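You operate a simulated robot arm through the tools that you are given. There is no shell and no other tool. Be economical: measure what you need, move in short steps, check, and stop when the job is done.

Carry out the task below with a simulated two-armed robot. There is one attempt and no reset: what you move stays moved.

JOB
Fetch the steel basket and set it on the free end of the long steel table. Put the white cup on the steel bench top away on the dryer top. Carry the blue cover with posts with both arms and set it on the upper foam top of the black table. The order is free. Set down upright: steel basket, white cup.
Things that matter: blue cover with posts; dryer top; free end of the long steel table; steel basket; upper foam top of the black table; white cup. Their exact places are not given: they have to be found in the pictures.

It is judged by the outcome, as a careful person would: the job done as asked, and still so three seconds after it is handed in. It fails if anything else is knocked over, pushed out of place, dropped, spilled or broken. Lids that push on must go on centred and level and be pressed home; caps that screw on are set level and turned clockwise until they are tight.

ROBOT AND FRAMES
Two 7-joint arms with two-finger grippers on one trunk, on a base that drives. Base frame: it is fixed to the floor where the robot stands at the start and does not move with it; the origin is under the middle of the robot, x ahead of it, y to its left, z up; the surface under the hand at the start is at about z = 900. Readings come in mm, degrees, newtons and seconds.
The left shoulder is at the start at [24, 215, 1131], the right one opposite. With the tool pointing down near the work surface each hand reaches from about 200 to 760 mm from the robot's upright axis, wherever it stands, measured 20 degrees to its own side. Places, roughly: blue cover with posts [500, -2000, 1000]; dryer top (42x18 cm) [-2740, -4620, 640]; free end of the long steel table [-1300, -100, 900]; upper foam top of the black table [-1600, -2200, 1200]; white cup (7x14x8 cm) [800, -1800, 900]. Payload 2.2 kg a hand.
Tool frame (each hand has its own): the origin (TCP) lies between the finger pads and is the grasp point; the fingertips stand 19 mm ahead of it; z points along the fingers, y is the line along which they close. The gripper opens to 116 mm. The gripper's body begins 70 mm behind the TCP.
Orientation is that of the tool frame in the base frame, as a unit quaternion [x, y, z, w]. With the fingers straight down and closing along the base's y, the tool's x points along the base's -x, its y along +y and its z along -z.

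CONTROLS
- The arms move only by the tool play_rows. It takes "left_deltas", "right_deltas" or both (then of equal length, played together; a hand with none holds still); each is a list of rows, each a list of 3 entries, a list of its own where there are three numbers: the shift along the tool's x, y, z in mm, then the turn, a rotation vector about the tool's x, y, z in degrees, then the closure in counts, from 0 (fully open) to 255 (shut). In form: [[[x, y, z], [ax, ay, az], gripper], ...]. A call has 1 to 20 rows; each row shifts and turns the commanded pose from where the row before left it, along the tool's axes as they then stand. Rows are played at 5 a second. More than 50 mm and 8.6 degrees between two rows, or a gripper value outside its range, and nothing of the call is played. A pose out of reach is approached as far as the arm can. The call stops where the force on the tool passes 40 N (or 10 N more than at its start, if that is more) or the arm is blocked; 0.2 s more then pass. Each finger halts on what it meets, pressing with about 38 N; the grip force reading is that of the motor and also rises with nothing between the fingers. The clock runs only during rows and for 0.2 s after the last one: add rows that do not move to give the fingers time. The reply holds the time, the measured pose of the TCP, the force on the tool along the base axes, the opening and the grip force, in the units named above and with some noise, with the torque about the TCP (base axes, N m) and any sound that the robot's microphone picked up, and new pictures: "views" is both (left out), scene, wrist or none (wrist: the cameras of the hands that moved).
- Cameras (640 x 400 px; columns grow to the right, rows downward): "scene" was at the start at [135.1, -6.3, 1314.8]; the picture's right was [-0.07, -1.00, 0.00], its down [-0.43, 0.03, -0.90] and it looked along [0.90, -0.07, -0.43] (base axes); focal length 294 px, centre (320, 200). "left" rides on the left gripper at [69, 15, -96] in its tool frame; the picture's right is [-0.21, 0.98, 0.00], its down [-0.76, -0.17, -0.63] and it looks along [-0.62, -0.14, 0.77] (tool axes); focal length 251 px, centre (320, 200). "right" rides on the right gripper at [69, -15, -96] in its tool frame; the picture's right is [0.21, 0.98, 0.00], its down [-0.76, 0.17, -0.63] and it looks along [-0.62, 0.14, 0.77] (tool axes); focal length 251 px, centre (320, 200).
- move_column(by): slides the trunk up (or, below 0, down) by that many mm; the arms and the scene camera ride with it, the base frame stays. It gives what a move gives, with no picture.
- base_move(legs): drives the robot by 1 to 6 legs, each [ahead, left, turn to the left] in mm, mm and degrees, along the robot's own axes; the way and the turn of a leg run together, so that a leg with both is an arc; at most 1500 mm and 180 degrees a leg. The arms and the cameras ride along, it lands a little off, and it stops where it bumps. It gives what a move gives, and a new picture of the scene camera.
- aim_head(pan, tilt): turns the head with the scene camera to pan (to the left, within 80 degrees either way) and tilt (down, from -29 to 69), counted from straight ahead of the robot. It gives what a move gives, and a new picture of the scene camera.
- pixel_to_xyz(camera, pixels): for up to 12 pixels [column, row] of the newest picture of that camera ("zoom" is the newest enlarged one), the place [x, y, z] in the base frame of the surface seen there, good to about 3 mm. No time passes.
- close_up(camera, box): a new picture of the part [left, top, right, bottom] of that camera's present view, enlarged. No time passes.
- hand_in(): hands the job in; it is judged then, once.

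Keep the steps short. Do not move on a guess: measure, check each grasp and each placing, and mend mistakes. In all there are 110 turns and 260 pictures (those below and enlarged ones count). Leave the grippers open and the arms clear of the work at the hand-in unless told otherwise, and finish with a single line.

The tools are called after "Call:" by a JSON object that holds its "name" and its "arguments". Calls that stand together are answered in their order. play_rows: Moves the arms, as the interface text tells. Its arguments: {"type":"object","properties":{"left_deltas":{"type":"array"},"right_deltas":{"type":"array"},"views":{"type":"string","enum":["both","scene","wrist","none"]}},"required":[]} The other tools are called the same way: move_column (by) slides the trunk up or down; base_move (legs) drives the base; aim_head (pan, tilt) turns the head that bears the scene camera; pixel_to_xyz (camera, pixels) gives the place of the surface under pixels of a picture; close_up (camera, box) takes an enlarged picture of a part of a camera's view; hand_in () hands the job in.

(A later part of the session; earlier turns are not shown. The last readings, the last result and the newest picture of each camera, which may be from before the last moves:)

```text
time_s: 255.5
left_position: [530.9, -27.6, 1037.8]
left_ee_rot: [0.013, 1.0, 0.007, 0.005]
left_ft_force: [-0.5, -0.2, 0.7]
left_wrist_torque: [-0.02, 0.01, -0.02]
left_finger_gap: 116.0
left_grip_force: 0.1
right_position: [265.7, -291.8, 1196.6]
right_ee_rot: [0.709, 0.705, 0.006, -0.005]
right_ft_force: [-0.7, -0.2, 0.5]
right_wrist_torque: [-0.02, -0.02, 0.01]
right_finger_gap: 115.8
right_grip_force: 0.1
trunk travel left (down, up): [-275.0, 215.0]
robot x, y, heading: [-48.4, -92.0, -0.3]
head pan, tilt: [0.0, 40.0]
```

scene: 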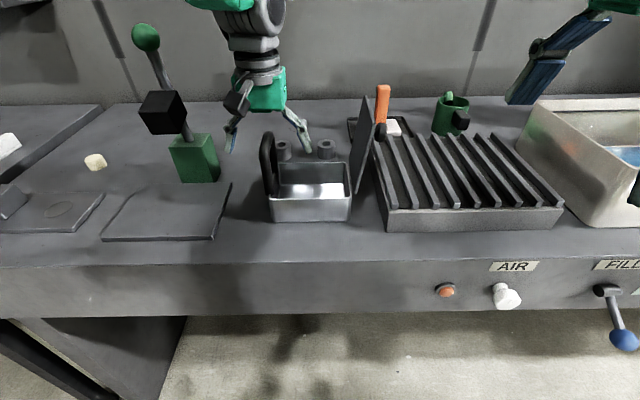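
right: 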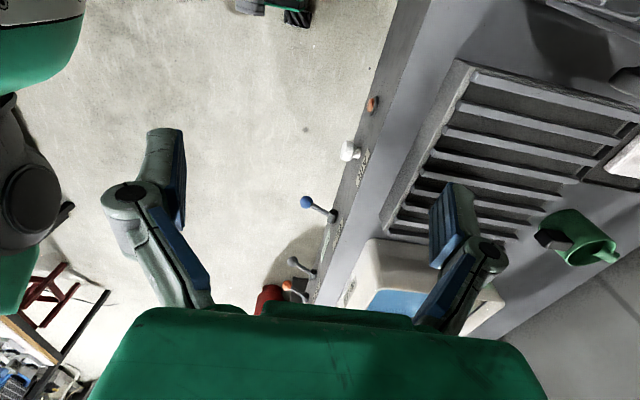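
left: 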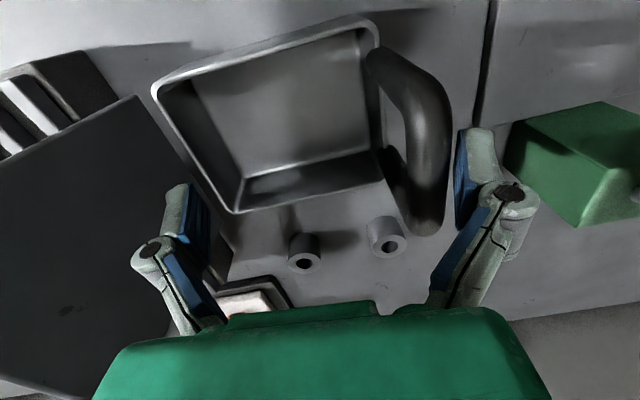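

Nothing touches; it is slow sway. Raise the left hand 60 mm for safety and wait until quiet.

Call:
{"name": "play_rows", "arguments": {"left_deltas": [[[0, 0, -30], [0, 0, 0], 0], [[0, 0, -30], [0, 0, 0], 0], [[0, 0, 0], [0, 0, 0], 0], [[0, 0, 0], [0, 0, 0], 0], [[0, 0, 0], [0, 0, 0], 0], [[0, 0, 0], [0, 0, 0], 0], [[0, 0, 0], [0, 0, 0], 0], [[0, 0, 0], [0, 0, 0], 0], [[0, 0, 0], [0, 0, 0], 0], [[0, 0, 0], [0, 0, 0], 0], [[0, 0, 0], [0, 0, 0], 0], [[0, 0, 0], [0, 0, 0], 0], [[0, 0, 0], [0, 0, 0], 0], [[0, 0, 0], [0, 0, 0], 0], [[0, 0, 0], [0, 0, 0], 0]], "views": "none"}}

Call:
{"name": "play_rows", "arguments": {"left_deltas": [[[0, 0, 0], [0, 0, 0], 0], [[0, 0, 0], [0, 0, 0], 0], [[0, 0, 0], [0, 0, 0], 0], [[0, 0, 0], [0, 0, 0], 0], [[0, 0, 0], [0, 0, 0], 0], [[0, 0, 0], [0, 0, 0], 0], [[0, 0, 0], [0, 0, 0], 0], [[0, 0, 0], [0, 0, 0], 0], [[0, 0, 0], [0, 0, 0], 0], [[0, 0, 0], [0, 0, 0], 0]], "views": "none"}}

Call:
{"name": "play_rows", "arguments": {"left_deltas": [[[0, 0, 0], [0, 0, 0], 0], [[0, 0, 0], [0, 0, 0], 0], [[0, 0, 0], [0, 0, 0], 0], [[0, 0, 0], [0, 0, 0], 0], [[0, 0, 0], [0, 0, 0], 0], [[0, 0, 0], [0, 0, 0], 0], [[0, 0, 0], [0, 0, 0], 0], [[0, 0, 0], [0, 0, 0], 0], [[0, 0, 0], [0, 0, 0], 0], [[0, 0, 0], [0, 0, 0], 0]], "views": "none"}}

```text
time_s: 258.9
left_position: [526.1, -59.9, 1101.2]
left_ee_rot: [0.018, 1.0, 0.017, 0.005]
left_ft_force: [1.0, -0.9, 0.7]
left_wrist_torque: [0.02, 0.0, -0.02]
left_finger_gap: 116.0
left_grip_force: 0.1
right_position: [261.6, -324.6, 1194.3]
right_ee_rot: [0.712, 0.702, 0.015, -0.011]
right_ft_force: [0.2, -0.3, 0.3]
right_wrist_torque: [0.01, 0.0, 0.01]
right_finger_gap: 116.0
right_grip_force: 0.1
trunk travel left (down, up): [-275.0, 215.0]
robot x, y, heading: [-44.4, -103.7, -0.2]
head pan, tilt: [0.0, 40.0]
stopped in row 15 (left hand): the arm was blocked; the commanded pose is now the measured one
```

```text
time_s: 261.1
left_position: [527.7, -41.4, 1102.9]
left_ee_rot: [0.013, 1.0, 0.005, 0.008]
left_ft_force: [0.7, 1.2, 1.7]
left_wrist_torque: [-0.06, 0.07, 0.0]
left_finger_gap: 115.9
left_grip_force: 0.0
right_position: [264.9, -308.3, 1193.7]
right_ee_rot: [0.712, 0.703, 0.005, -0.01]
right_ft_force: [-0.1, 0.5, -1.7]
right_wrist_torque: [0.03, 0.04, -0.01]
right_finger_gap: 116.2
right_grip_force: 0.1
trunk travel left (down, up): [-275.0, 215.0]
robot x, y, heading: [-47.1, -101.5, -0.5]
head pan, tilt: [0.0, 40.0]
```

```text
time_s: 263.3
left_position: [525.5, -38.3, 1099.6]
left_ee_rot: [0.017, 1.0, 0.008, 0.005]
left_ft_force: [-0.3, 0.2, -0.9]
left_wrist_torque: [0.0, 0.01, 0.01]
left_finger_gap: 115.8
left_grip_force: 0.2
right_position: [262.6, -300.9, 1199.1]
right_ee_rot: [0.71, 0.704, 0.009, -0.004]
right_ft_force: [0.4, 0.3, 0.2]
right_wrist_torque: [-0.01, -0.01, 0.03]
right_finger_gap: 116.0
right_grip_force: 0.0
trunk travel left (down, up): [-275.0, 215.0]
robot x, y, heading: [-43.5, -98.8, -0.4]
head pan, tilt: [0.0, 40.0]
```

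Quiet now at y −39. Shift left hand +33 in y, lower 64, and close at once.

Call:
{"name": "play_rows", "arguments": {"left_deltas": [[[-2, 17, 0], [0.7, 0.5, 0], 0], [[-2, 16, 0], [0, 0, 0], 0], [[0, 0, 22], [0, 0, 0], 0], [[0, 0, 22], [0, 0, 0], 0], [[0, 0, 20], [0, 0, 0], 0], [[0, 0, 0], [0, 0, 0], 0]], "views": "wrist"}}

```text
time_s: 264.9
left_position: [531.1, -47.3, 1040.5]
left_ee_rot: [0.021, 1.0, 0.016, 0.003]
left_ft_force: [0.0, -0.7, 0.0]
left_wrist_torque: [0.12, -0.01, -0.02]
left_finger_gap: 115.8
left_grip_force: 0.0
right_position: [258.2, -348.6, 1189.8]
right_ee_rot: [0.712, 0.702, 0.017, -0.019]
right_ft_force: [-0.2, -0.6, 0.8]
right_wrist_torque: [0.05, -0.01, 0.04]
right_finger_gap: 115.9
right_grip_force: 0.1
trunk travel left (down, up): [-275.0, 215.0]
robot x, y, heading: [-45.0, -116.8, -0.4]
head pan, tilt: [0.0, 40.0]
stopped in row 6 (left hand): the arm was blocked; the commanded pose is now the measured one
```

left: 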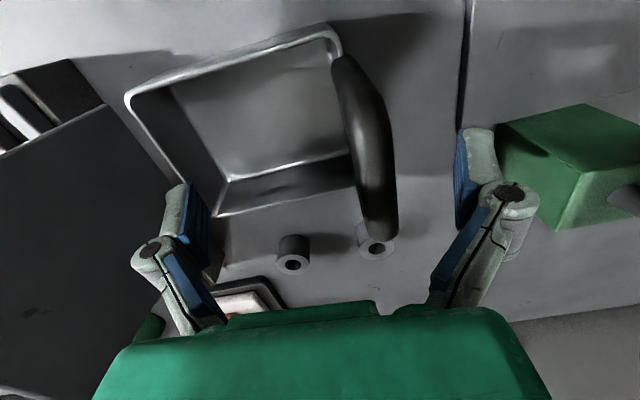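

The left arm seems to be pushing on something with its elbow. Look left.

Call:
{"name": "aim_head", "arguments": {"pan": 60, "tilt": 0}}

Call:
{"name": "aim_head", "arguments": {"pan": 25, "tilt": 5}}

```text
time_s: 266.2
left_position: [531.8, -10.6, 1037.0]
left_ee_rot: [0.018, 1.0, 0.001, 0.001]
left_ft_force: [0.0, 0.8, -0.3]
left_wrist_torque: [-0.13, 0.02, -0.02]
left_finger_gap: 115.8
left_grip_force: 0.1
right_position: [261.5, -306.9, 1192.0]
right_ee_rot: [0.711, 0.703, 0.001, -0.013]
right_ft_force: [0.1, 0.4, -0.1]
right_wrist_torque: [-0.05, 0.01, 0.02]
right_finger_gap: 116.0
right_grip_force: 0.0
trunk travel left (down, up): [-275.0, 215.0]
robot x, y, heading: [-44.2, -104.4, -0.5]
head pan, tilt: [60.0, 0.0]
```

scene: 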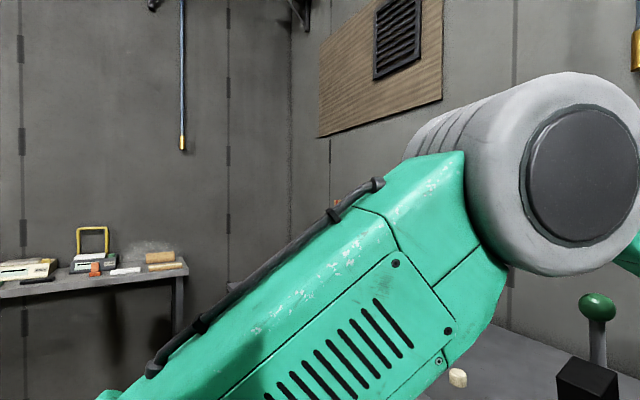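

```text
time_s: 267.2
left_position: [529.3, -40.9, 1038.6]
left_ee_rot: [0.021, 1.0, 0.013, 0.002]
left_ft_force: [-0.4, -1.0, -0.2]
left_wrist_torque: [0.09, 0.01, 0.01]
left_finger_gap: 115.7
left_grip_force: 0.1
right_position: [260.9, -339.5, 1187.7]
right_ee_rot: [0.712, 0.702, 0.01, -0.022]
right_ft_force: [0.6, -0.8, -1.2]
right_wrist_torque: [0.11, -0.02, 0.01]
right_finger_gap: 116.3
right_grip_force: 0.0
trunk travel left (down, up): [-275.0, 215.0]
robot x, y, heading: [-51.4, -113.7, -0.4]
head pan, tilt: [25.0, 5.0]
```

scene: 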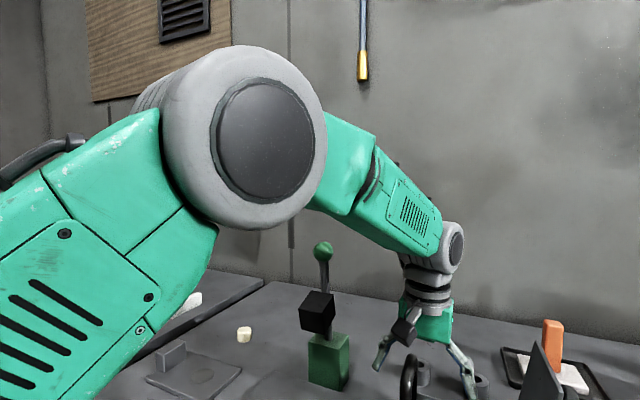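

No contact; just roll sway excited by motions. Wait quietly, then correct.

Call:
{"name": "play_rows", "arguments": {"right_deltas": [[[0, 0, 0], [0, 0, 0], 0], [[0, 0, 0], [0, 0, 0], 0], [[0, 0, 0], [0, 0, 0], 0], [[0, 0, 0], [0, 0, 0], 0], [[0, 0, 0], [0, 0, 0], 0], [[0, 0, 0], [0, 0, 0], 0], [[0, 0, 0], [0, 0, 0], 0], [[0, 0, 0], [0, 0, 0], 0], [[0, 0, 0], [0, 0, 0], 0], [[0, 0, 0], [0, 0, 0], 0], [[0, 0, 0], [0, 0, 0], 0], [[0, 0, 0], [0, 0, 0], 0], [[0, 0, 0], [0, 0, 0], 0], [[0, 0, 0], [0, 0, 0], 0], [[0, 0, 0], [0, 0, 0], 0], [[0, 0, 0], [0, 0, 0], 0], [[0, 0, 0], [0, 0, 0], 0], [[0, 0, 0], [0, 0, 0], 0]], "views": "none"}}

Call:
{"name": "play_rows", "arguments": {"right_deltas": [[[0, 0, 0], [0, 0, 0], 0]], "views": "none"}}

Call:
{"name": "play_rows", "arguments": {"right_deltas": [[[0, 0, 0], [0, 0, 0], 0]], "views": "none"}}

Call:
{"name": "play_rows", "arguments": {"right_deltas": [[[0, 0, 0], [0, 0, 0], 0]], "views": "none"}}

```text
time_s: 271.1
left_position: [530.5, -31.8, 1038.5]
left_ee_rot: [0.021, 1.0, 0.01, 0.001]
left_ft_force: [0.1, -0.1, 0.5]
left_wrist_torque: [0.01, -0.03, 0.01]
left_finger_gap: 115.8
left_grip_force: 0.0
right_position: [260.3, -329.4, 1193.6]
right_ee_rot: [0.712, 0.702, 0.013, -0.012]
right_ft_force: [-0.5, 0.7, 0.5]
right_wrist_torque: [0.02, -0.05, 0.0]
right_finger_gap: 116.2
right_grip_force: 0.0
trunk travel left (down, up): [-275.0, 215.0]
robot x, y, heading: [-46.2, -110.2, -0.5]
head pan, tilt: [25.0, 5.0]
```

```text
time_s: 271.4
left_position: [530.9, -18.3, 1037.9]
left_ee_rot: [0.02, 1.0, 0.005, 0.002]
left_ft_force: [0.5, 0.3, 0.3]
left_wrist_torque: [-0.04, 0.01, 0.03]
left_finger_gap: 115.9
left_grip_force: 0.0
right_position: [262.9, -315.0, 1190.2]
right_ee_rot: [0.712, 0.702, 0.002, -0.015]
right_ft_force: [0.3, -0.3, -0.4]
right_wrist_torque: [-0.04, 0.0, -0.01]
right_finger_gap: 115.7
right_grip_force: 0.0
trunk travel left (down, up): [-275.0, 215.0]
robot x, y, heading: [-41.0, -110.4, -0.4]
head pan, tilt: [25.0, 5.0]
```

```text
time_s: 271.9
left_position: [529.9, -45.9, 1040.3]
left_ee_rot: [0.021, 1.0, 0.015, 0.002]
left_ft_force: [0.9, 0.5, -0.4]
left_wrist_torque: [0.04, 0.01, -0.03]
left_finger_gap: 115.8
left_grip_force: 0.1
right_position: [259.5, -345.1, 1191.9]
right_ee_rot: [0.712, 0.702, 0.017, -0.018]
right_ft_force: [-0.8, -0.2, -0.2]
right_wrist_torque: [0.05, 0.01, 0.01]
right_finger_gap: 116.1
right_grip_force: 0.1
trunk travel left (down, up): [-275.0, 215.0]
robot x, y, heading: [-48.3, -114.8, -0.7]
head pan, tilt: [25.0, 5.0]
```

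```text
time_s: 272.2
left_position: [530.9, -7.0, 1036.7]
left_ee_rot: [0.018, 1.0, 0.0, 0.002]
left_ft_force: [0.0, 2.5, 0.5]
left_wrist_torque: [-0.1, 0.01, 0.02]
left_finger_gap: 116.1
left_grip_force: 0.1
right_position: [261.2, -301.2, 1192.8]
right_ee_rot: [0.711, 0.703, -0.001, -0.011]
right_ft_force: [0.1, 0.9, -0.3]
right_wrist_torque: [-0.05, -0.01, 0.0]
right_finger_gap: 115.9
right_grip_force: 0.0
trunk travel left (down, up): [-275.0, 215.0]
robot x, y, heading: [-45.2, -105.3, -0.5]
head pan, tilt: [25.0, 5.0]
```

Playing rows seems to feed the oscillation. Let time pass by small head turns instead and watch it decay.

Call:
{"name": "aim_head", "arguments": {"pan": 0, "tilt": 38}}

Call:
{"name": "aim_head", "arguments": {"pan": 1, "tilt": 38}}

Call:
{"name": "aim_head", "arguments": {"pan": 0, "tilt": 38}}

Call:
{"name": "aim_head", "arguments": {"pan": 1, "tilt": 38}}

```text
time_s: 273.2
left_position: [531.1, -33.6, 1037.9]
left_ee_rot: [0.02, 1.0, 0.01, 0.002]
left_ft_force: [-0.7, -0.2, 0.1]
left_wrist_torque: [-0.01, 0.0, 0.0]
left_finger_gap: 116.0
left_grip_force: 0.0
right_position: [261.3, -330.6, 1187.7]
right_ee_rot: [0.712, 0.702, 0.005, -0.021]
right_ft_force: [0.7, 0.1, -0.5]
right_wrist_torque: [0.01, 0.02, -0.05]
right_finger_gap: 115.9
right_grip_force: 0.1
trunk travel left (down, up): [-275.0, 215.0]
robot x, y, heading: [-46.6, -115.0, -0.5]
head pan, tilt: [0.0, 38.0]
```

scene: 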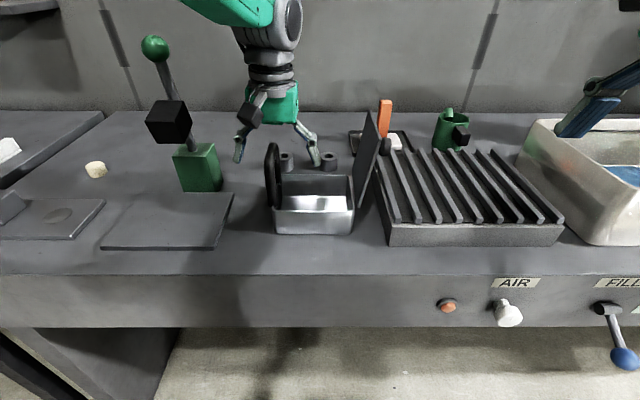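

```text
time_s: 273.8
left_position: [531.8, 5.4, 1037.2]
left_ee_rot: [0.017, 1.0, -0.003, 0.002]
left_ft_force: [-0.2, 1.9, 1.0]
left_wrist_torque: [-0.18, 0.02, 0.03]
left_finger_gap: 116.0
left_grip_force: 0.0
right_position: [261.2, -289.2, 1198.1]
right_ee_rot: [0.71, 0.704, 0.0, -0.003]
right_ft_force: [0.6, 0.2, -0.9]
right_wrist_torque: [-0.06, 0.0, 0.03]
right_finger_gap: 116.0
right_grip_force: 0.1
trunk travel left (down, up): [-275.0, 215.0]
robot x, y, heading: [-47.2, -101.4, -0.3]
head pan, tilt: [1.0, 38.0]
```

scene: 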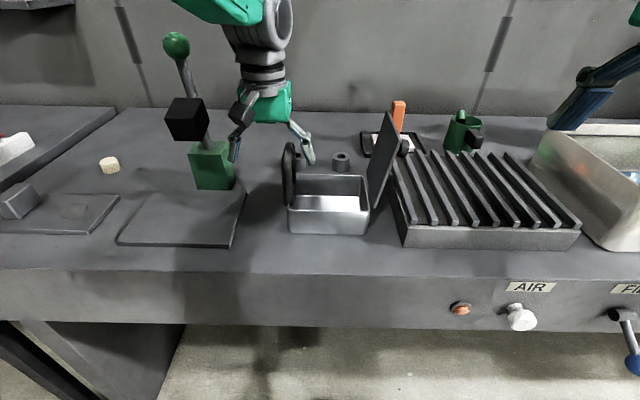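

```text
time_s: 274.4
left_position: [530.9, -43.2, 1039.7]
left_ee_rot: [0.02, 1.0, 0.014, 0.003]
left_ft_force: [-0.2, -0.7, 0.0]
left_wrist_torque: [0.02, -0.03, -0.04]
left_finger_gap: 116.4
left_grip_force: 0.0
right_position: [258.4, -342.2, 1191.8]
right_ee_rot: [0.711, 0.702, 0.017, -0.016]
right_ft_force: [-0.6, 0.5, 0.5]
right_wrist_torque: [0.02, 0.0, 0.01]
right_finger_gap: 116.0
right_grip_force: 0.0
trunk travel left (down, up): [-275.0, 215.0]
robot x, y, heading: [-43.6, -111.8, -0.5]
head pan, tilt: [0.0, 38.0]
```

scene: 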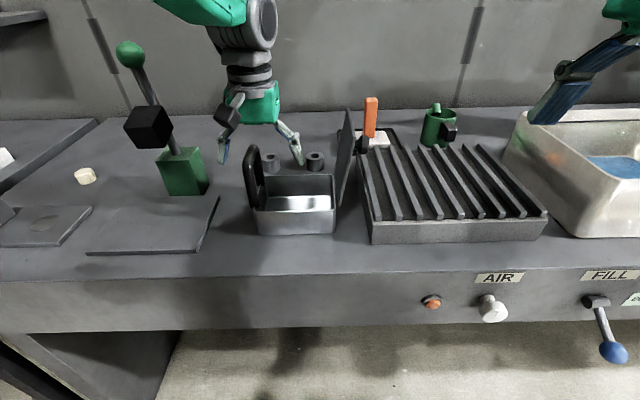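

```text
time_s: 275.1
left_position: [529.4, -59.3, 1039.5]
left_ee_rot: [0.023, 1.0, 0.02, 0.002]
left_ft_force: [0.1, -1.6, -0.5]
left_wrist_torque: [0.16, 0.02, -0.03]
left_finger_gap: 116.0
left_grip_force: 0.0
right_position: [261.0, -357.9, 1184.5]
right_ee_rot: [0.712, 0.702, 0.014, -0.027]
right_ft_force: [0.4, 0.0, 0.4]
right_wrist_torque: [0.05, 0.0, 0.01]
right_finger_gap: 115.7
right_grip_force: 0.1
trunk travel left (down, up): [-275.0, 215.0]
robot x, y, heading: [-47.4, -119.4, -0.6]
head pan, tilt: [1.0, 38.0]
```

scene: 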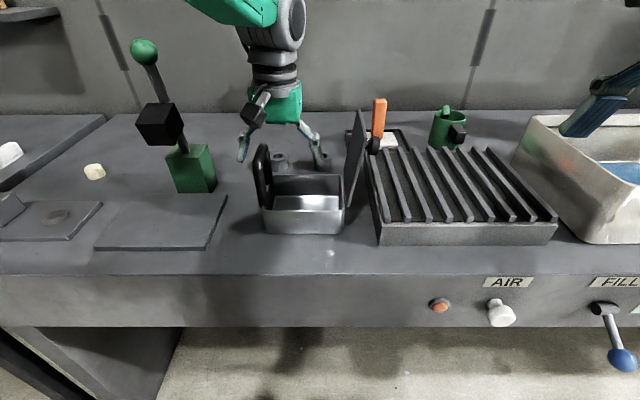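

The sway followed sideways base moves each time and ended after pure forward drives. Raise the trunk 90 (hand clear of the handle), then drive 25 mm straight ahead.

Call:
{"name": "move_column", "arguments": {"by": 90}}

Call:
{"name": "base_move", "arguments": {"legs": [[-60, 0, 0], [60, 0, 0]]}}

Call:
{"name": "play_rows", "arguments": {"left_deltas": [[[0, 0, 0], [0, 0, 0], 0]], "views": "none"}}

Call:
{"name": "play_rows", "arguments": {"left_deltas": [[[0, 0, 0], [0, 0, 0], 0], [[0, 0, 0], [0, 0, 0], 0]], "views": "none"}}

Call:
{"name": "play_rows", "arguments": {"left_deltas": [[[0, 0, 0], [0, 0, 0], 0], [[0, 0, 0], [0, 0, 0], 0]], "views": "none"}}

```text
time_s: 276.3
left_position: [531.4, -11.9, 1127.7]
left_ee_rot: [0.018, 1.0, 0.004, 0.002]
left_ft_force: [-0.3, 1.1, 0.1]
left_wrist_torque: [-0.02, 0.01, 0.04]
left_finger_gap: 116.1
left_grip_force: 0.1
right_position: [259.6, -307.8, 1285.7]
right_ee_rot: [0.71, 0.704, 0.008, -0.007]
right_ft_force: [0.4, 0.9, 0.2]
right_wrist_torque: [-0.05, 0.02, -0.02]
right_finger_gap: 115.9
right_grip_force: 0.1
trunk travel left (down, up): [-365.0, 125.0]
robot x, y, heading: [-45.6, -103.7, -0.8]
head pan, tilt: [1.0, 38.0]
```

```text
time_s: 277.9
left_position: [530.1, -73.9, 1132.8]
left_ee_rot: [0.021, 0.999, 0.025, 0.003]
left_ft_force: [-0.3, -2.4, -0.6]
left_wrist_torque: [0.2, 0.02, 0.01]
left_finger_gap: 115.9
left_grip_force: 0.1
right_position: [260.0, -376.5, 1277.0]
right_ee_rot: [0.712, 0.701, 0.023, -0.026]
right_ft_force: [-1.0, -1.4, 0.0]
right_wrist_torque: [0.17, -0.01, -0.03]
right_finger_gap: 115.7
right_grip_force: 0.2
trunk travel left (down, up): [-365.0, 125.0]
robot x, y, heading: [-44.1, -118.8, -0.7]
head pan, tilt: [1.0, 38.0]
```

scene: 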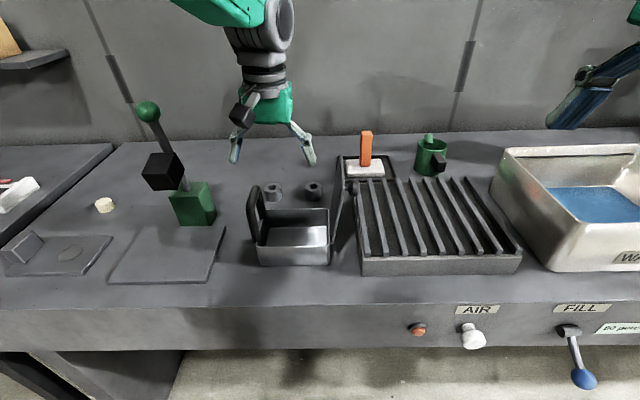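

```text
time_s: 278.4
left_position: [527.0, -23.9, 1131.9]
left_ee_rot: [0.02, 1.0, 0.005, 0.006]
left_ft_force: [-0.1, -0.4, 0.3]
left_wrist_torque: [0.02, 0.0, -0.04]
left_finger_gap: 116.1
left_grip_force: 0.0
right_position: [256.9, -321.3, 1278.9]
right_ee_rot: [0.712, 0.702, 0.0, -0.019]
right_ft_force: [0.2, -0.3, -0.9]
right_wrist_torque: [0.02, 0.01, 0.03]
right_finger_gap: 116.2
right_grip_force: 0.0
trunk travel left (down, up): [-365.0, 125.0]
robot x, y, heading: [-43.5, -114.1, -0.5]
head pan, tilt: [1.0, 38.0]
stopped in row 1 (left hand): the arm was blocked; the commanded pose is now the measured one
```

```text
time_s: 279.2
left_position: [525.4, 7.5, 1131.5]
left_ee_rot: [0.016, 1.0, -0.005, 0.005]
left_ft_force: [-0.2, 0.2, -0.4]
left_wrist_torque: [-0.08, 0.03, 0.02]
left_finger_gap: 115.8
left_grip_force: 0.0
right_position: [255.3, -288.0, 1284.5]
right_ee_rot: [0.711, 0.704, -0.005, -0.007]
right_ft_force: [-0.8, -0.1, 0.2]
right_wrist_torque: [-0.03, -0.02, 0.0]
right_finger_gap: 116.0
right_grip_force: 0.1
trunk travel left (down, up): [-365.0, 125.0]
robot x, y, heading: [-41.1, -98.1, -0.3]
head pan, tilt: [1.0, 38.0]
stopped in row 2 (left hand): the arm was blocked; the commanded pose is now the measured one
```

```text
time_s: 279.9
left_position: [525.7, 2.0, 1132.3]
left_ee_rot: [0.017, 1.0, -0.001, 0.006]
left_ft_force: [-0.3, -0.1, -1.0]
left_wrist_torque: [-0.05, 0.0, -0.04]
left_finger_gap: 116.1
left_grip_force: 0.0
right_position: [253.7, -294.0, 1287.1]
right_ee_rot: [0.71, 0.704, 0.003, -0.005]
right_ft_force: [-0.7, 0.2, 0.0]
right_wrist_torque: [-0.05, 0.0, -0.02]
right_finger_gap: 116.0
right_grip_force: 0.1
trunk travel left (down, up): [-365.0, 125.0]
robot x, y, heading: [-42.9, -105.3, -0.4]
head pan, tilt: [1.0, 38.0]
```

Still swaying. Try a more natural right-arm pose (forward 130), in case the folded arm is the cause, and lower the trunk 60.

Call:
{"name": "play_rows", "arguments": {"right_deltas": [[[0, 25, 0], [0, 0, 0], 0], [[0, 25, 0], [0, 0, 0], 0], [[0, 25, 0], [0, 0, 0], 0], [[0, 25, 0], [0, 0, 0], 0], [[0, 25, 0], [0, 0, 0], 0]], "views": "none"}}

Call:
{"name": "move_column", "arguments": {"by": -20}}

Call:
{"name": "move_column", "arguments": {"by": -20}}

Call:
{"name": "move_column", "arguments": {"by": -10}}

Call:
{"name": "move_column", "arguments": {"by": -10}}

```text
time_s: 281.1
left_position: [526.6, 8.1, 1131.9]
left_ee_rot: [0.017, 1.0, -0.003, 0.004]
left_ft_force: [-0.3, 1.5, 0.2]
left_wrist_torque: [-0.08, 0.02, -0.02]
left_finger_gap: 115.9
left_grip_force: 0.1
right_position: [380.8, -289.2, 1288.4]
right_ee_rot: [0.71, 0.704, 0.0, -0.004]
right_ft_force: [-0.2, 0.4, 0.0]
right_wrist_torque: [-0.01, -0.01, 0.01]
right_finger_gap: 115.6
right_grip_force: 0.2
trunk travel left (down, up): [-365.0, 125.0]
robot x, y, heading: [-41.0, -104.2, -0.4]
head pan, tilt: [1.0, 38.0]
```

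```text
time_s: 281.7
left_position: [526.1, 14.6, 1111.9]
left_ee_rot: [0.016, 1.0, -0.005, 0.006]
left_ft_force: [0.3, 0.4, 0.3]
left_wrist_torque: [-0.08, 0.01, -0.02]
left_finger_gap: 115.9
left_grip_force: 0.2
right_position: [379.3, -282.4, 1269.0]
right_ee_rot: [0.71, 0.704, -0.001, -0.003]
right_ft_force: [0.1, 0.5, 0.3]
right_wrist_torque: [-0.05, 0.02, 0.03]
right_finger_gap: 116.0
right_grip_force: 0.1
trunk travel left (down, up): [-345.0, 145.0]
robot x, y, heading: [-44.7, -100.3, -0.5]
head pan, tilt: [1.0, 38.0]
```

```text
time_s: 282.4
left_position: [525.5, -23.9, 1093.7]
left_ee_rot: [0.017, 1.0, 0.008, 0.005]
left_ft_force: [-0.5, -0.4, -0.6]
left_wrist_torque: [0.09, -0.01, -0.01]
left_finger_gap: 116.0
left_grip_force: 0.1
right_position: [379.0, -323.3, 1243.8]
right_ee_rot: [0.711, 0.703, 0.009, -0.012]
right_ft_force: [0.0, -0.8, -0.7]
right_wrist_torque: [0.08, 0.0, -0.03]
right_finger_gap: 116.3
right_grip_force: 0.1
trunk travel left (down, up): [-325.0, 165.0]
robot x, y, heading: [-41.5, -112.6, -0.7]
head pan, tilt: [1.0, 38.0]
```

```text
time_s: 283.0
left_position: [525.7, -18.2, 1083.3]
left_ee_rot: [0.018, 1.0, 0.006, 0.005]
left_ft_force: [0.4, 0.1, 0.9]
left_wrist_torque: [0.02, 0.0, 0.0]
left_finger_gap: 116.0
left_grip_force: 0.1
right_position: [379.2, -318.0, 1233.9]
right_ee_rot: [0.711, 0.703, 0.007, -0.011]
right_ft_force: [0.4, -0.3, 0.3]
right_wrist_torque: [0.09, -0.02, 0.0]
right_finger_gap: 116.3
right_grip_force: 0.0
trunk travel left (down, up): [-315.0, 175.0]
robot x, y, heading: [-45.9, -111.5, -0.8]
head pan, tilt: [1.0, 38.0]
```

```text
time_s: 283.6
left_position: [526.1, 18.9, 1071.8]
left_ee_rot: [0.014, 1.0, -0.007, 0.006]
left_ft_force: [-0.5, 1.8, 0.8]
left_wrist_torque: [-0.16, 0.04, -0.02]
left_finger_gap: 116.2
left_grip_force: 0.2
right_position: [379.9, -278.5, 1228.1]
right_ee_rot: [0.71, 0.704, -0.003, 0.0]
right_ft_force: [-0.4, 0.9, -1.0]
right_wrist_torque: [-0.15, -0.01, 0.03]
right_finger_gap: 116.5
right_grip_force: 0.0
trunk travel left (down, up): [-305.0, 185.0]
robot x, y, heading: [-41.1, -98.5, -0.4]
head pan, tilt: [1.0, 38.0]
```

Back the base off 300 mm and see whether it calms away from the bench.

Call:
{"name": "move_column", "arguments": {"by": 60}}

Call:
{"name": "base_move", "arguments": {"legs": [[-300, 0, 0]]}}

Call:
{"name": "move_column", "arguments": {"by": -30}}

Call:
{"name": "move_column", "arguments": {"by": -30}}

Call:
{"name": "move_column", "arguments": {"by": -20}}

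```text
time_s: 284.6
left_position: [526.6, 15.2, 1129.1]
left_ee_rot: [0.016, 1.0, -0.006, 0.004]
left_ft_force: [-0.7, 1.5, 0.5]
left_wrist_torque: [-0.14, -0.01, -0.06]
left_finger_gap: 115.9
left_grip_force: 0.1
right_position: [381.2, -282.0, 1286.9]
right_ee_rot: [0.71, 0.704, -0.002, -0.001]
right_ft_force: [-0.1, 1.5, 0.3]
right_wrist_torque: [-0.12, 0.0, 0.01]
right_finger_gap: 115.9
right_grip_force: 0.0
trunk travel left (down, up): [-365.0, 125.0]
robot x, y, heading: [-39.8, -103.2, -0.2]
head pan, tilt: [1.0, 38.0]
```

```text
time_s: 286.6
left_position: [225.5, -30.8, 1133.8]
left_ee_rot: [0.018, 1.0, 0.012, 0.005]
left_ft_force: [-0.6, -1.0, 0.0]
left_wrist_torque: [0.08, -0.01, 0.0]
left_finger_gap: 116.3
left_grip_force: 0.1
right_position: [81.0, -332.5, 1282.3]
right_ee_rot: [0.71, 0.704, 0.011, -0.015]
right_ft_force: [-0.6, -1.3, -0.1]
right_wrist_torque: [0.11, 0.01, -0.02]
right_finger_gap: 116.1
right_grip_force: 0.1
trunk travel left (down, up): [-365.0, 125.0]
robot x, y, heading: [-344.0, -109.3, -0.2]
head pan, tilt: [1.0, 38.0]
```

scene: 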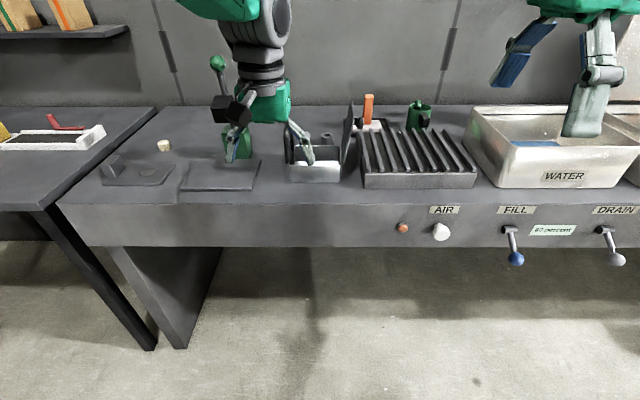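

```text
time_s: 287.4
left_position: [220.4, -15.0, 1105.1]
left_ee_rot: [0.018, 1.0, 0.004, 0.008]
left_ft_force: [0.1, 0.0, 0.2]
left_wrist_torque: [0.0, -0.01, 0.01]
left_finger_gap: 115.9
left_grip_force: 0.0
right_position: [74.6, -313.9, 1256.6]
right_ee_rot: [0.71, 0.704, 0.009, -0.008]
right_ft_force: [-0.2, 0.6, 1.2]
right_wrist_torque: [-0.03, -0.02, -0.01]
right_finger_gap: 116.2
right_grip_force: 0.0
trunk travel left (down, up): [-335.0, 155.0]
robot x, y, heading: [-345.4, -106.5, -0.0]
head pan, tilt: [1.0, 38.0]
```

```text
time_s: 288.1
left_position: [219.4, 6.3, 1072.8]
left_ee_rot: [0.016, 1.0, -0.003, 0.007]
left_ft_force: [0.4, 1.0, 0.1]
left_wrist_torque: [-0.18, 0.01, -0.03]
left_finger_gap: 116.2
left_grip_force: 0.1
right_position: [75.5, -291.6, 1229.9]
right_ee_rot: [0.709, 0.705, 0.003, -0.002]
right_ft_force: [-0.5, 2.5, -0.4]
right_wrist_torque: [-0.16, -0.01, -0.02]
right_finger_gap: 116.2
right_grip_force: 0.0
trunk travel left (down, up): [-305.0, 185.0]
robot x, y, heading: [-344.3, -108.3, -0.5]
head pan, tilt: [1.0, 38.0]
```

```text
time_s: 288.8
left_position: [220.2, -4.7, 1054.9]
left_ee_rot: [0.017, 1.0, 0.001, 0.007]
left_ft_force: [-0.3, 0.0, 0.1]
left_wrist_torque: [-0.05, 0.04, 0.02]
left_finger_gap: 116.0
left_grip_force: 0.0
right_position: [76.0, -303.2, 1207.1]
right_ee_rot: [0.71, 0.705, 0.004, -0.006]
right_ft_force: [0.3, 1.4, -0.2]
right_wrist_torque: [-0.06, 0.02, -0.01]
right_finger_gap: 115.8
right_grip_force: 0.1
trunk travel left (down, up): [-285.0, 205.0]
robot x, y, heading: [-343.4, -105.4, -0.2]
head pan, tilt: [1.0, 38.0]
```

It is dying out here. Wait 3 s more and read twice.

Call:
{"name": "play_rows", "arguments": {"right_deltas": [[[0, 0, 0], [0, 0, 0], 0], [[0, 0, 0], [0, 0, 0], 0], [[0, 0, 0], [0, 0, 0], 0], [[0, 0, 0], [0, 0, 0], 0], [[0, 0, 0], [0, 0, 0], 0], [[0, 0, 0], [0, 0, 0], 0], [[0, 0, 0], [0, 0, 0], 0], [[0, 0, 0], [0, 0, 0], 0], [[0, 0, 0], [0, 0, 0], 0], [[0, 0, 0], [0, 0, 0], 0], [[0, 0, 0], [0, 0, 0], 0], [[0, 0, 0], [0, 0, 0], 0], [[0, 0, 0], [0, 0, 0], 0], [[0, 0, 0], [0, 0, 0], 0], [[0, 0, 0], [0, 0, 0], 0], [[0, 0, 0], [0, 0, 0], 0], [[0, 0, 0], [0, 0, 0], 0], [[0, 0, 0], [0, 0, 0], 0], [[0, 0, 0], [0, 0, 0], 0], [[0, 0, 0], [0, 0, 0], 0]], "views": "none"}}

Call:
{"name": "play_rows", "arguments": {"right_deltas": [[[0, 0, 0], [0, 0, 0], 0], [[0, 0, 0], [0, 0, 0], 0]], "views": "none"}}

Call:
{"name": "play_rows", "arguments": {"right_deltas": [[[0, 0, 0], [0, 0, 0], 0]], "views": "none"}}

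```text
time_s: 293.0
left_position: [219.7, -30.4, 1056.6]
left_ee_rot: [0.019, 1.0, 0.01, 0.007]
left_ft_force: [-0.1, -0.3, -0.5]
left_wrist_torque: [0.02, -0.02, 0.02]
left_finger_gap: 116.0
left_grip_force: 0.0
right_position: [75.6, -330.8, 1202.9]
right_ee_rot: [0.711, 0.703, 0.011, -0.013]
right_ft_force: [-0.2, 0.3, 0.5]
right_wrist_torque: [0.06, 0.01, -0.02]
right_finger_gap: 116.2
right_grip_force: 0.0
trunk travel left (down, up): [-285.0, 205.0]
robot x, y, heading: [-346.5, -114.2, -0.3]
head pan, tilt: [1.0, 38.0]
```

```text
time_s: 293.6
left_position: [221.7, -37.3, 1054.4]
left_ee_rot: [0.019, 1.0, 0.012, 0.006]
left_ft_force: [0.1, -0.3, -0.9]
left_wrist_torque: [0.12, 0.0, -0.02]
left_finger_gap: 116.0
left_grip_force: 0.1
right_position: [76.4, -339.0, 1203.5]
right_ee_rot: [0.711, 0.703, 0.013, -0.015]
right_ft_force: [0.1, -0.9, -0.2]
right_wrist_torque: [0.05, 0.03, 0.01]
right_finger_gap: 116.3
right_grip_force: 0.2
trunk travel left (down, up): [-285.0, 205.0]
robot x, y, heading: [-345.0, -114.2, -0.5]
head pan, tilt: [1.0, 38.0]
```

```text
time_s: 294.0
left_position: [221.0, -7.7, 1054.5]
left_ee_rot: [0.016, 1.0, 0.001, 0.006]
left_ft_force: [-0.2, 0.8, -0.1]
left_wrist_torque: [-0.03, 0.02, 0.02]
left_finger_gap: 115.9
left_grip_force: 0.0
right_position: [75.6, -304.6, 1207.0]
right_ee_rot: [0.709, 0.705, 0.004, -0.007]
right_ft_force: [0.2, 1.0, 1.1]
right_wrist_torque: [-0.07, 0.01, 0.0]
right_finger_gap: 116.1
right_grip_force: 0.1
trunk travel left (down, up): [-285.0, 205.0]
robot x, y, heading: [-343.5, -106.8, -0.1]
head pan, tilt: [1.0, 38.0]
```

I'm mindful of turns. New plan: grip the front wall with the right hand (x-closing, insensitive to y sway). Move left hand back/up out of the way, drive ahead 300, and bring the right hand above the front wall at z≈1060.

Call:
{"name": "play_rows", "arguments": {"left_deltas": [[[25, 10, -20], [0, 0, 0], 0], [[25, 10, -20], [0, 0, 0], 0], [[25, 15, -20], [0, 0, 0], 0], [[25, 15, -20], [0, 0, 0], 0], [[25, 15, -10], [0, 0, 0], 0], [[25, 15, 0], [0, 0, 0], 0]], "views": "none"}}

Call:
{"name": "base_move", "arguments": {"legs": [[300, 0, 0]]}}

Call:
{"name": "play_rows", "arguments": {"right_deltas": [[[24, 12, 0], [0, 0, 0], 0], [[24, 12, 0], [0, 0, 0], 0], [[24, 12, 0], [0, 0, 0], 0], [[24, 12, 0], [0, 0, 0], 0], [[24, 12, 0], [0, 0, 0], 0], [[24, 12, 0], [0, 0, 0], 0], [[24, 12, 0], [0, 0, 0], 0], [[24, 10, 0], [0, 0, 0], 0], [[20, 8, 0], [0, 0, 0], 0], [[0, 0, 25], [0, 0, 0], 0], [[0, 0, 25], [0, 0, 0], 0], [[0, 0, 25], [0, 0, 0], 0]], "views": "both"}}

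```text
time_s: 295.4
left_position: [71.0, 42.8, 1148.3]
left_ee_rot: [0.02, 1.0, 0.016, 0.008]
left_ft_force: [0.3, -0.5, -1.0]
left_wrist_torque: [0.07, -0.05, 0.0]
left_finger_gap: 116.2
left_grip_force: 0.1
right_position: [75.1, -343.2, 1202.3]
right_ee_rot: [0.711, 0.703, 0.015, -0.016]
right_ft_force: [-0.9, -1.4, 0.1]
right_wrist_torque: [0.09, -0.02, 0.03]
right_finger_gap: 115.8
right_grip_force: 0.0
trunk travel left (down, up): [-285.0, 205.0]
robot x, y, heading: [-343.2, -115.1, -0.2]
head pan, tilt: [1.0, 38.0]
```

```text
time_s: 297.4
left_position: [368.6, 74.0, 1143.8]
left_ee_rot: [0.014, 1.0, 0.004, 0.007]
left_ft_force: [0.0, -0.2, 0.8]
left_wrist_torque: [0.02, 0.01, -0.02]
left_finger_gap: 115.7
left_grip_force: 0.0
right_position: [375.0, -310.0, 1205.5]
right_ee_rot: [0.708, 0.706, 0.007, -0.009]
right_ft_force: [0.1, 1.2, 0.0]
right_wrist_torque: [-0.01, -0.03, 0.0]
right_finger_gap: 116.0
right_grip_force: 0.1
trunk travel left (down, up): [-285.0, 205.0]
robot x, y, heading: [-45.8, -113.9, 0.1]
head pan, tilt: [1.0, 38.0]
```

scene: 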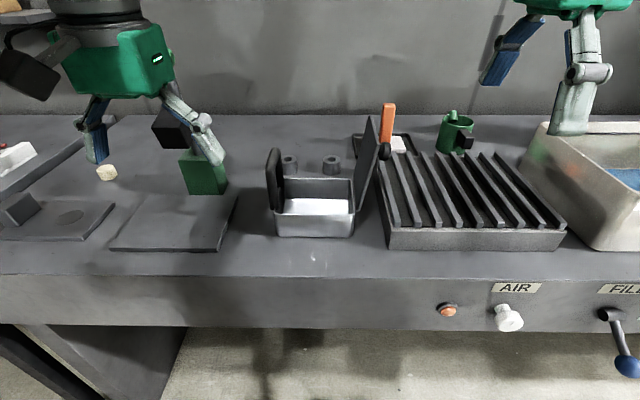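

```text
time_s: 300.2
left_position: [364.0, 105.5, 1141.6]
left_ee_rot: [0.012, 1.0, -0.009, 0.01]
left_ft_force: [0.7, 0.2, -0.5]
left_wrist_torque: [-0.02, 0.01, 0.0]
left_finger_gap: 115.9
left_grip_force: 0.1
right_position: [484.9, -86.4, 1176.9]
right_ee_rot: [0.722, 0.691, 0.037, -0.015]
right_ft_force: [-0.8, 0.8, -1.3]
right_wrist_torque: [-0.09, -0.01, 0.02]
right_finger_gap: 115.8
right_grip_force: 0.0
trunk travel left (down, up): [-285.0, 205.0]
robot x, y, heading: [-47.8, -102.5, 0.0]
head pan, tilt: [1.0, 38.0]
stopped in row 12 (right hand): the arm was blocked; the commanded pose is now the measured one
```

scene: 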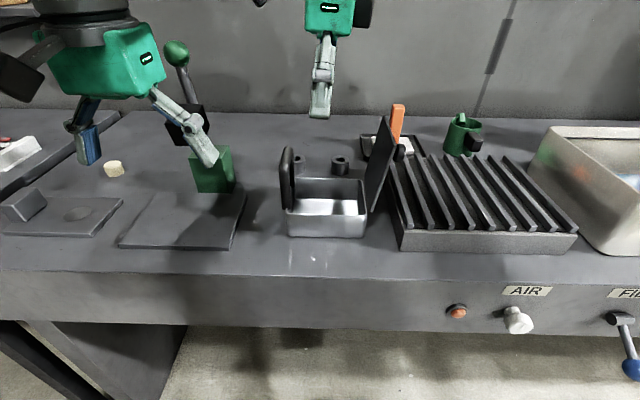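
right: 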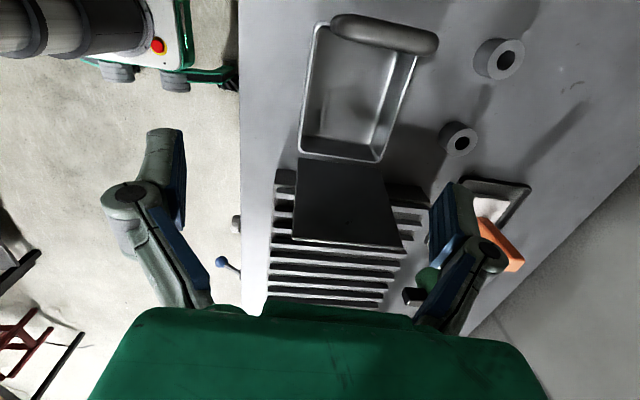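

The right wrist is at a limit in that yaw. New grasp like the cover: left on the handle bar, right on the upright lid plate's edge beside its knob, both in standard orientation. Turn the right hand back while moving it over the lid side.

Call:
{"name": "play_rows", "arguments": {"right_deltas": [[[-25, 0, -12], [0, 0, 0], 0], [[-25, 0, -12], [0, 0, 0], 0], [[-25, 0, -6], [0, 0, 0], 0], [[-25, 0, 0], [0, 0, 0], 0], [[0, 0, 0], [0, 0, -8.4], 0], [[0, 0, 0], [0, 0, -8.4], 0], [[0, 0, 0], [0, 0, -8.4], 0], [[0, 0, 0], [0, 0, -8.4], 0], [[0, 0, 0], [0, 0, -8.4], 0], [[0, 0, 0], [0, 0, -8.4], 0], [[0, 0, 0], [0, 0, -8.4], 0], [[0, 0, 0], [0, 0, -8.4], 0], [[0, 0, 0], [0, 0, -8.4], 0], [[0, 0, 0], [0, 0, -8.4], 0], [[0, 0, 0], [0, 0, -8], 0], [[0, 0, 0], [0, 0, 0], 0]], "left_deltas": [[[0, 0, 0], [0, 0, 0], 0], [[0, 0, 0], [0, 0, 0], 0], [[0, 0, 0], [0, 0, 0], 0], [[0, 0, 0], [0, 0, 0], 0], [[-20, -15, 0], [0, 0, 0], 0], [[-20, -15, 0], [0, 0, 0], 0], [[-20, -15, 0], [0, 0, 0], 0], [[-20, -15, 0], [0, 0, 0], 0], [[-20, -15, 0], [0, 0, 0], 0], [[-20, -10, 0], [0, 0, 0], 0], [[-20, 0, 0], [0, 0, 0], 0], [[-20, 0, 0], [0, 0, 0], 0], [[0, 0, 0], [0, 0, 0], 0], [[0, 0, 0], [0, 0, 0], 0], [[0, 0, 0], [0, 0, 0], 0], [[0, 0, 0], [0, 0, 0], 0]], "views": "both"}}

```text
time_s: 303.6
left_position: [524.3, 9.2, 1147.5]
left_ee_rot: [0.012, 1.0, -0.006, 0.009]
left_ft_force: [0.2, 1.0, 0.6]
left_wrist_torque: [-0.01, -0.02, -0.01]
left_finger_gap: 115.9
left_grip_force: 0.0
right_position: [479.5, -194.0, 1199.0]
right_ee_rot: [0.001, 0.999, 0.035, 0.018]
right_ft_force: [-0.2, 0.6, -0.1]
right_wrist_torque: [-0.08, -0.02, 0.02]
right_finger_gap: 116.2
right_grip_force: 0.0
trunk travel left (down, up): [-285.0, 205.0]
robot x, y, heading: [-45.5, -103.1, 0.1]
head pan, tilt: [1.0, 38.0]
```

scene: 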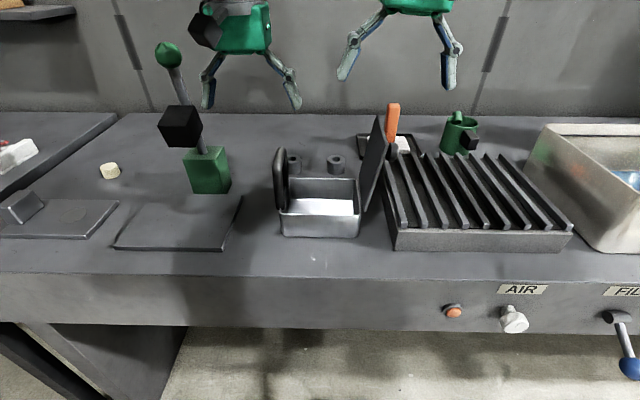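
right: 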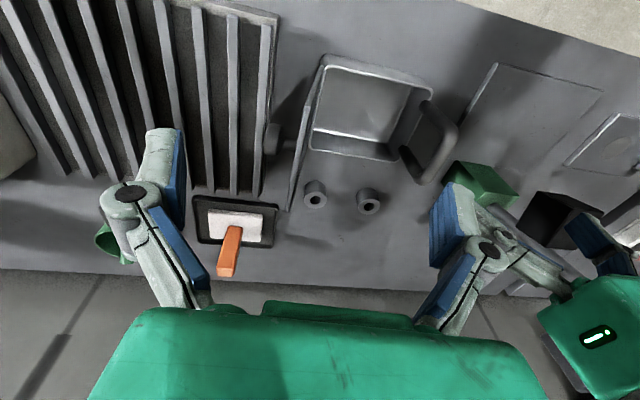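
left: 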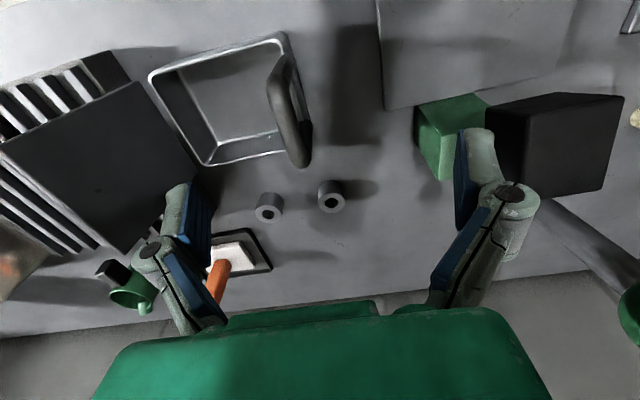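

Measure the lid's top edge and the handle again in wrist views.

Call:
{"name": "pixel_to_xyz", "arguments": {"camera": "right", "pixels": [[291, 205], [297, 170], [304, 135], [311, 100], [273, 138], [412, 165], [450, 130], [322, 62]]}}

Call:
{"name": "pixel_to_xyz", "arguments": {"camera": "left", "pixels": [[285, 95], [298, 140], [303, 165], [138, 85], [130, 250], [60, 180]]}}

```text
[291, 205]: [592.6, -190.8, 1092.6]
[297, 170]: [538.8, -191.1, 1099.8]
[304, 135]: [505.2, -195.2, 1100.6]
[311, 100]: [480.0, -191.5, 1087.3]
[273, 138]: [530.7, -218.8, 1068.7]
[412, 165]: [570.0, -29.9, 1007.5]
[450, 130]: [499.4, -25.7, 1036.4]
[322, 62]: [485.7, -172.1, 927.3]
```

```text
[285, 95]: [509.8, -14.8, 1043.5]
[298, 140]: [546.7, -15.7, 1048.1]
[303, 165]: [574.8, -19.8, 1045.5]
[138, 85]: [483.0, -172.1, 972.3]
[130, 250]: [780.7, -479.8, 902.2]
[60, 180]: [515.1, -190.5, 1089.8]
```

Offsets: left needs −25 in y, right +3 in y and +90 in x. Approach, descend, and close both in one run.

Call:
{"name": "play_rows", "arguments": {"left_deltas": [[[-2, -8, 0], [0, 0, 0], 0], [[-2, -8, 0], [0, 0, 0], 0], [[-2, -8, 0], [0, 0, 0], 0], [[-1, 0, 0], [0, 0, 0], 0], [[0, 0, 22], [0, 0, 0], 0], [[0, 0, 22], [0, 0, 0], 0], [[0, 0, 22], [0, 0, 0], 0], [[0, 0, 22], [0, 0, 0], 0], [[0, 0, 21], [0, 0, 0], 0], [[0, 0, 0], [0, 0, 0], 120], [[0, 0, 0], [0, 0, 0], 255], [[0, 0, 0], [0, 0, 0], 255], [[0, 0, 0], [0, 0, 0], 255]], "right_deltas": [[[-22, 2, 0], [-4, 0, 0], 0], [[-22, 2, 0], [0, 0, 0], 0], [[-22, 0, 0], [0, 0, 0], 0], [[-22, 0, 0], [0, 0, 0], 0], [[0, -3.5, 24], [0, 0, 0], 0], [[0, -3.5, 24], [0, 0, 0], 0], [[0, -3.5, 24], [0, 0, 0], 0], [[0, -3.5, 24], [0, 0, 0], 0], [[0, -3.5, 22], [0, 0, 0], 0], [[0, 0, 0], [0, 0, 0], 120], [[0, 0, 0], [0, 0, 0], 255], [[0, 0, 0], [0, 0, 0], 255], [[0, 0, 0], [0, 0, 0], 255]], "views": "both"}}

```text
time_s: 306.4
left_position: [528.8, -18.4, 1037.0]
left_ee_rot: [0.013, 1.0, -0.006, 0.008]
left_ft_force: [0.2, 1.4, 0.1]
left_wrist_torque: [-0.02, -0.01, 0.66]
left_finger_gap: 7.6
left_grip_force: 35.7
right_position: [572.5, -192.0, 1081.3]
right_ee_rot: [0.001, 0.997, 0.071, 0.018]
right_ft_force: [-0.7, 1.1, 0.8]
right_wrist_torque: [0.01, -0.1, -0.43]
right_finger_gap: 6.9
right_grip_force: 35.4
trunk travel left (down, up): [-285.0, 205.0]
robot x, y, heading: [-48.7, -109.2, 0.3]
head pan, tilt: [1.0, 38.0]
```

scene: 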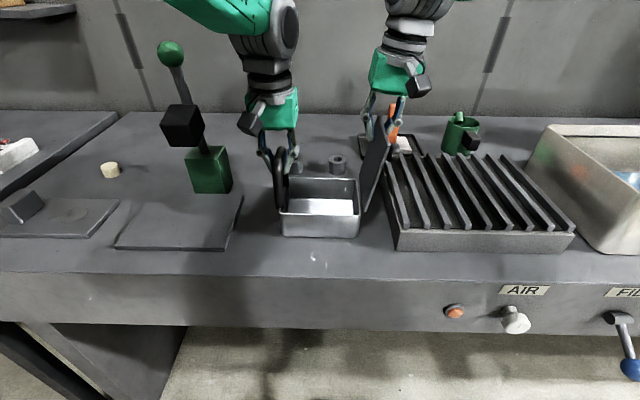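
right: 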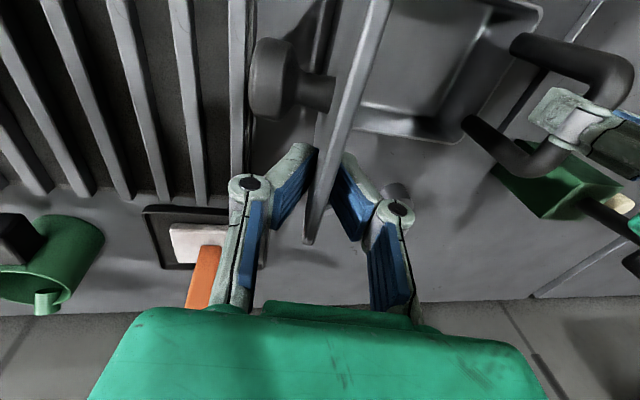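
left: 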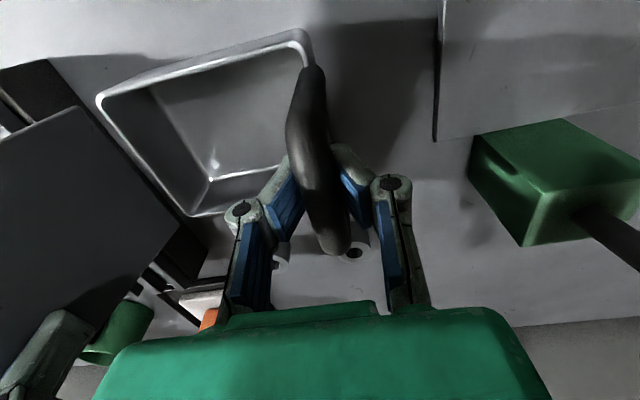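

Both closed on something (7.6 and 6.9 mm). Hold 2 rows, then test-lift 25 mm with the trunk.

Call:
{"name": "play_rows", "arguments": {"left_deltas": [[[0, 0, 0], [0, 0, 0], 255], [[0, 0, 0], [0, 0, 0], 255], [[0, 0, 0], [0, 0, 0], 255]], "right_deltas": [[[0, 0, 0], [0, 0, 0], 255], [[0, 0, 0], [0, 0, 0], 255], [[0, 0, 0], [0, 0, 0], 255]], "views": "none"}}

Call:
{"name": "move_column", "arguments": {"by": 25}}

Call:
{"name": "close_up", "arguments": {"camera": "scene", "box": [230, 80, 430, 260]}}

Call:
{"name": "close_up", "arguments": {"camera": "left", "box": [180, 60, 460, 300]}}

```text
time_s: 307.2
left_position: [530.9, -21.7, 1037.0]
left_ee_rot: [0.013, 1.0, -0.003, 0.009]
left_ft_force: [2.0, -0.4, -0.2]
left_wrist_torque: [0.08, -0.16, 0.64]
left_finger_gap: 7.5
left_grip_force: 35.5
right_position: [571.6, -195.9, 1080.7]
right_ee_rot: [0.001, 0.997, 0.074, 0.017]
right_ft_force: [-1.7, -1.4, 3.7]
right_wrist_torque: [0.02, 0.14, -0.31]
right_finger_gap: 6.7
right_grip_force: 35.0
trunk travel left (down, up): [-285.0, 205.0]
robot x, y, heading: [-45.2, -107.4, 0.2]
head pan, tilt: [1.0, 38.0]
```

```text
time_s: 307.9
left_position: [530.4, -27.0, 1061.8]
left_ee_rot: [0.013, 1.0, -0.002, 0.009]
left_ft_force: [1.4, -0.3, -1.2]
left_wrist_torque: [-0.03, 0.12, 0.59]
left_finger_gap: 7.1
left_grip_force: 35.4
right_position: [573.5, -201.0, 1105.5]
right_ee_rot: [0.001, 0.997, 0.075, 0.016]
right_ft_force: [-1.1, 0.7, -1.3]
right_wrist_torque: [0.03, -0.08, -0.39]
right_finger_gap: 6.7
right_grip_force: 35.0
trunk travel left (down, up): [-310.0, 180.0]
robot x, y, heading: [-47.6, -107.6, 0.2]
head pan, tilt: [1.0, 38.0]
```

```text
2.22 times, centred on (330, 170) of scene
```

zoom: 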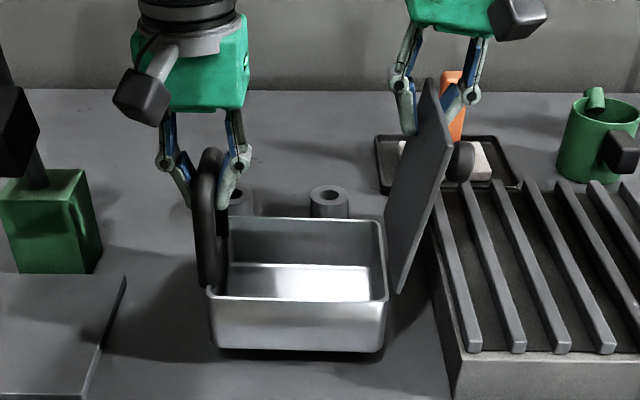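

```text
1.67 times, centred on (320, 180) of left
```

zoom: 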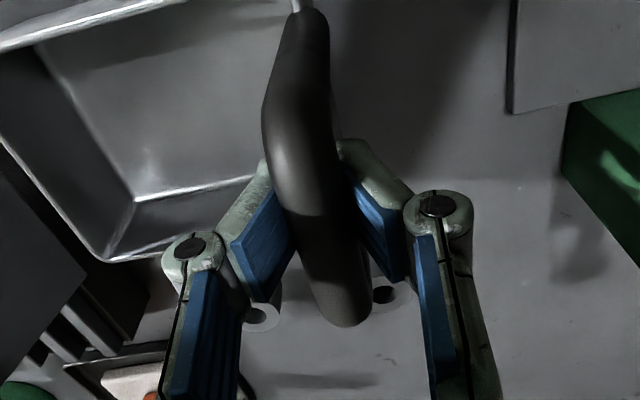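

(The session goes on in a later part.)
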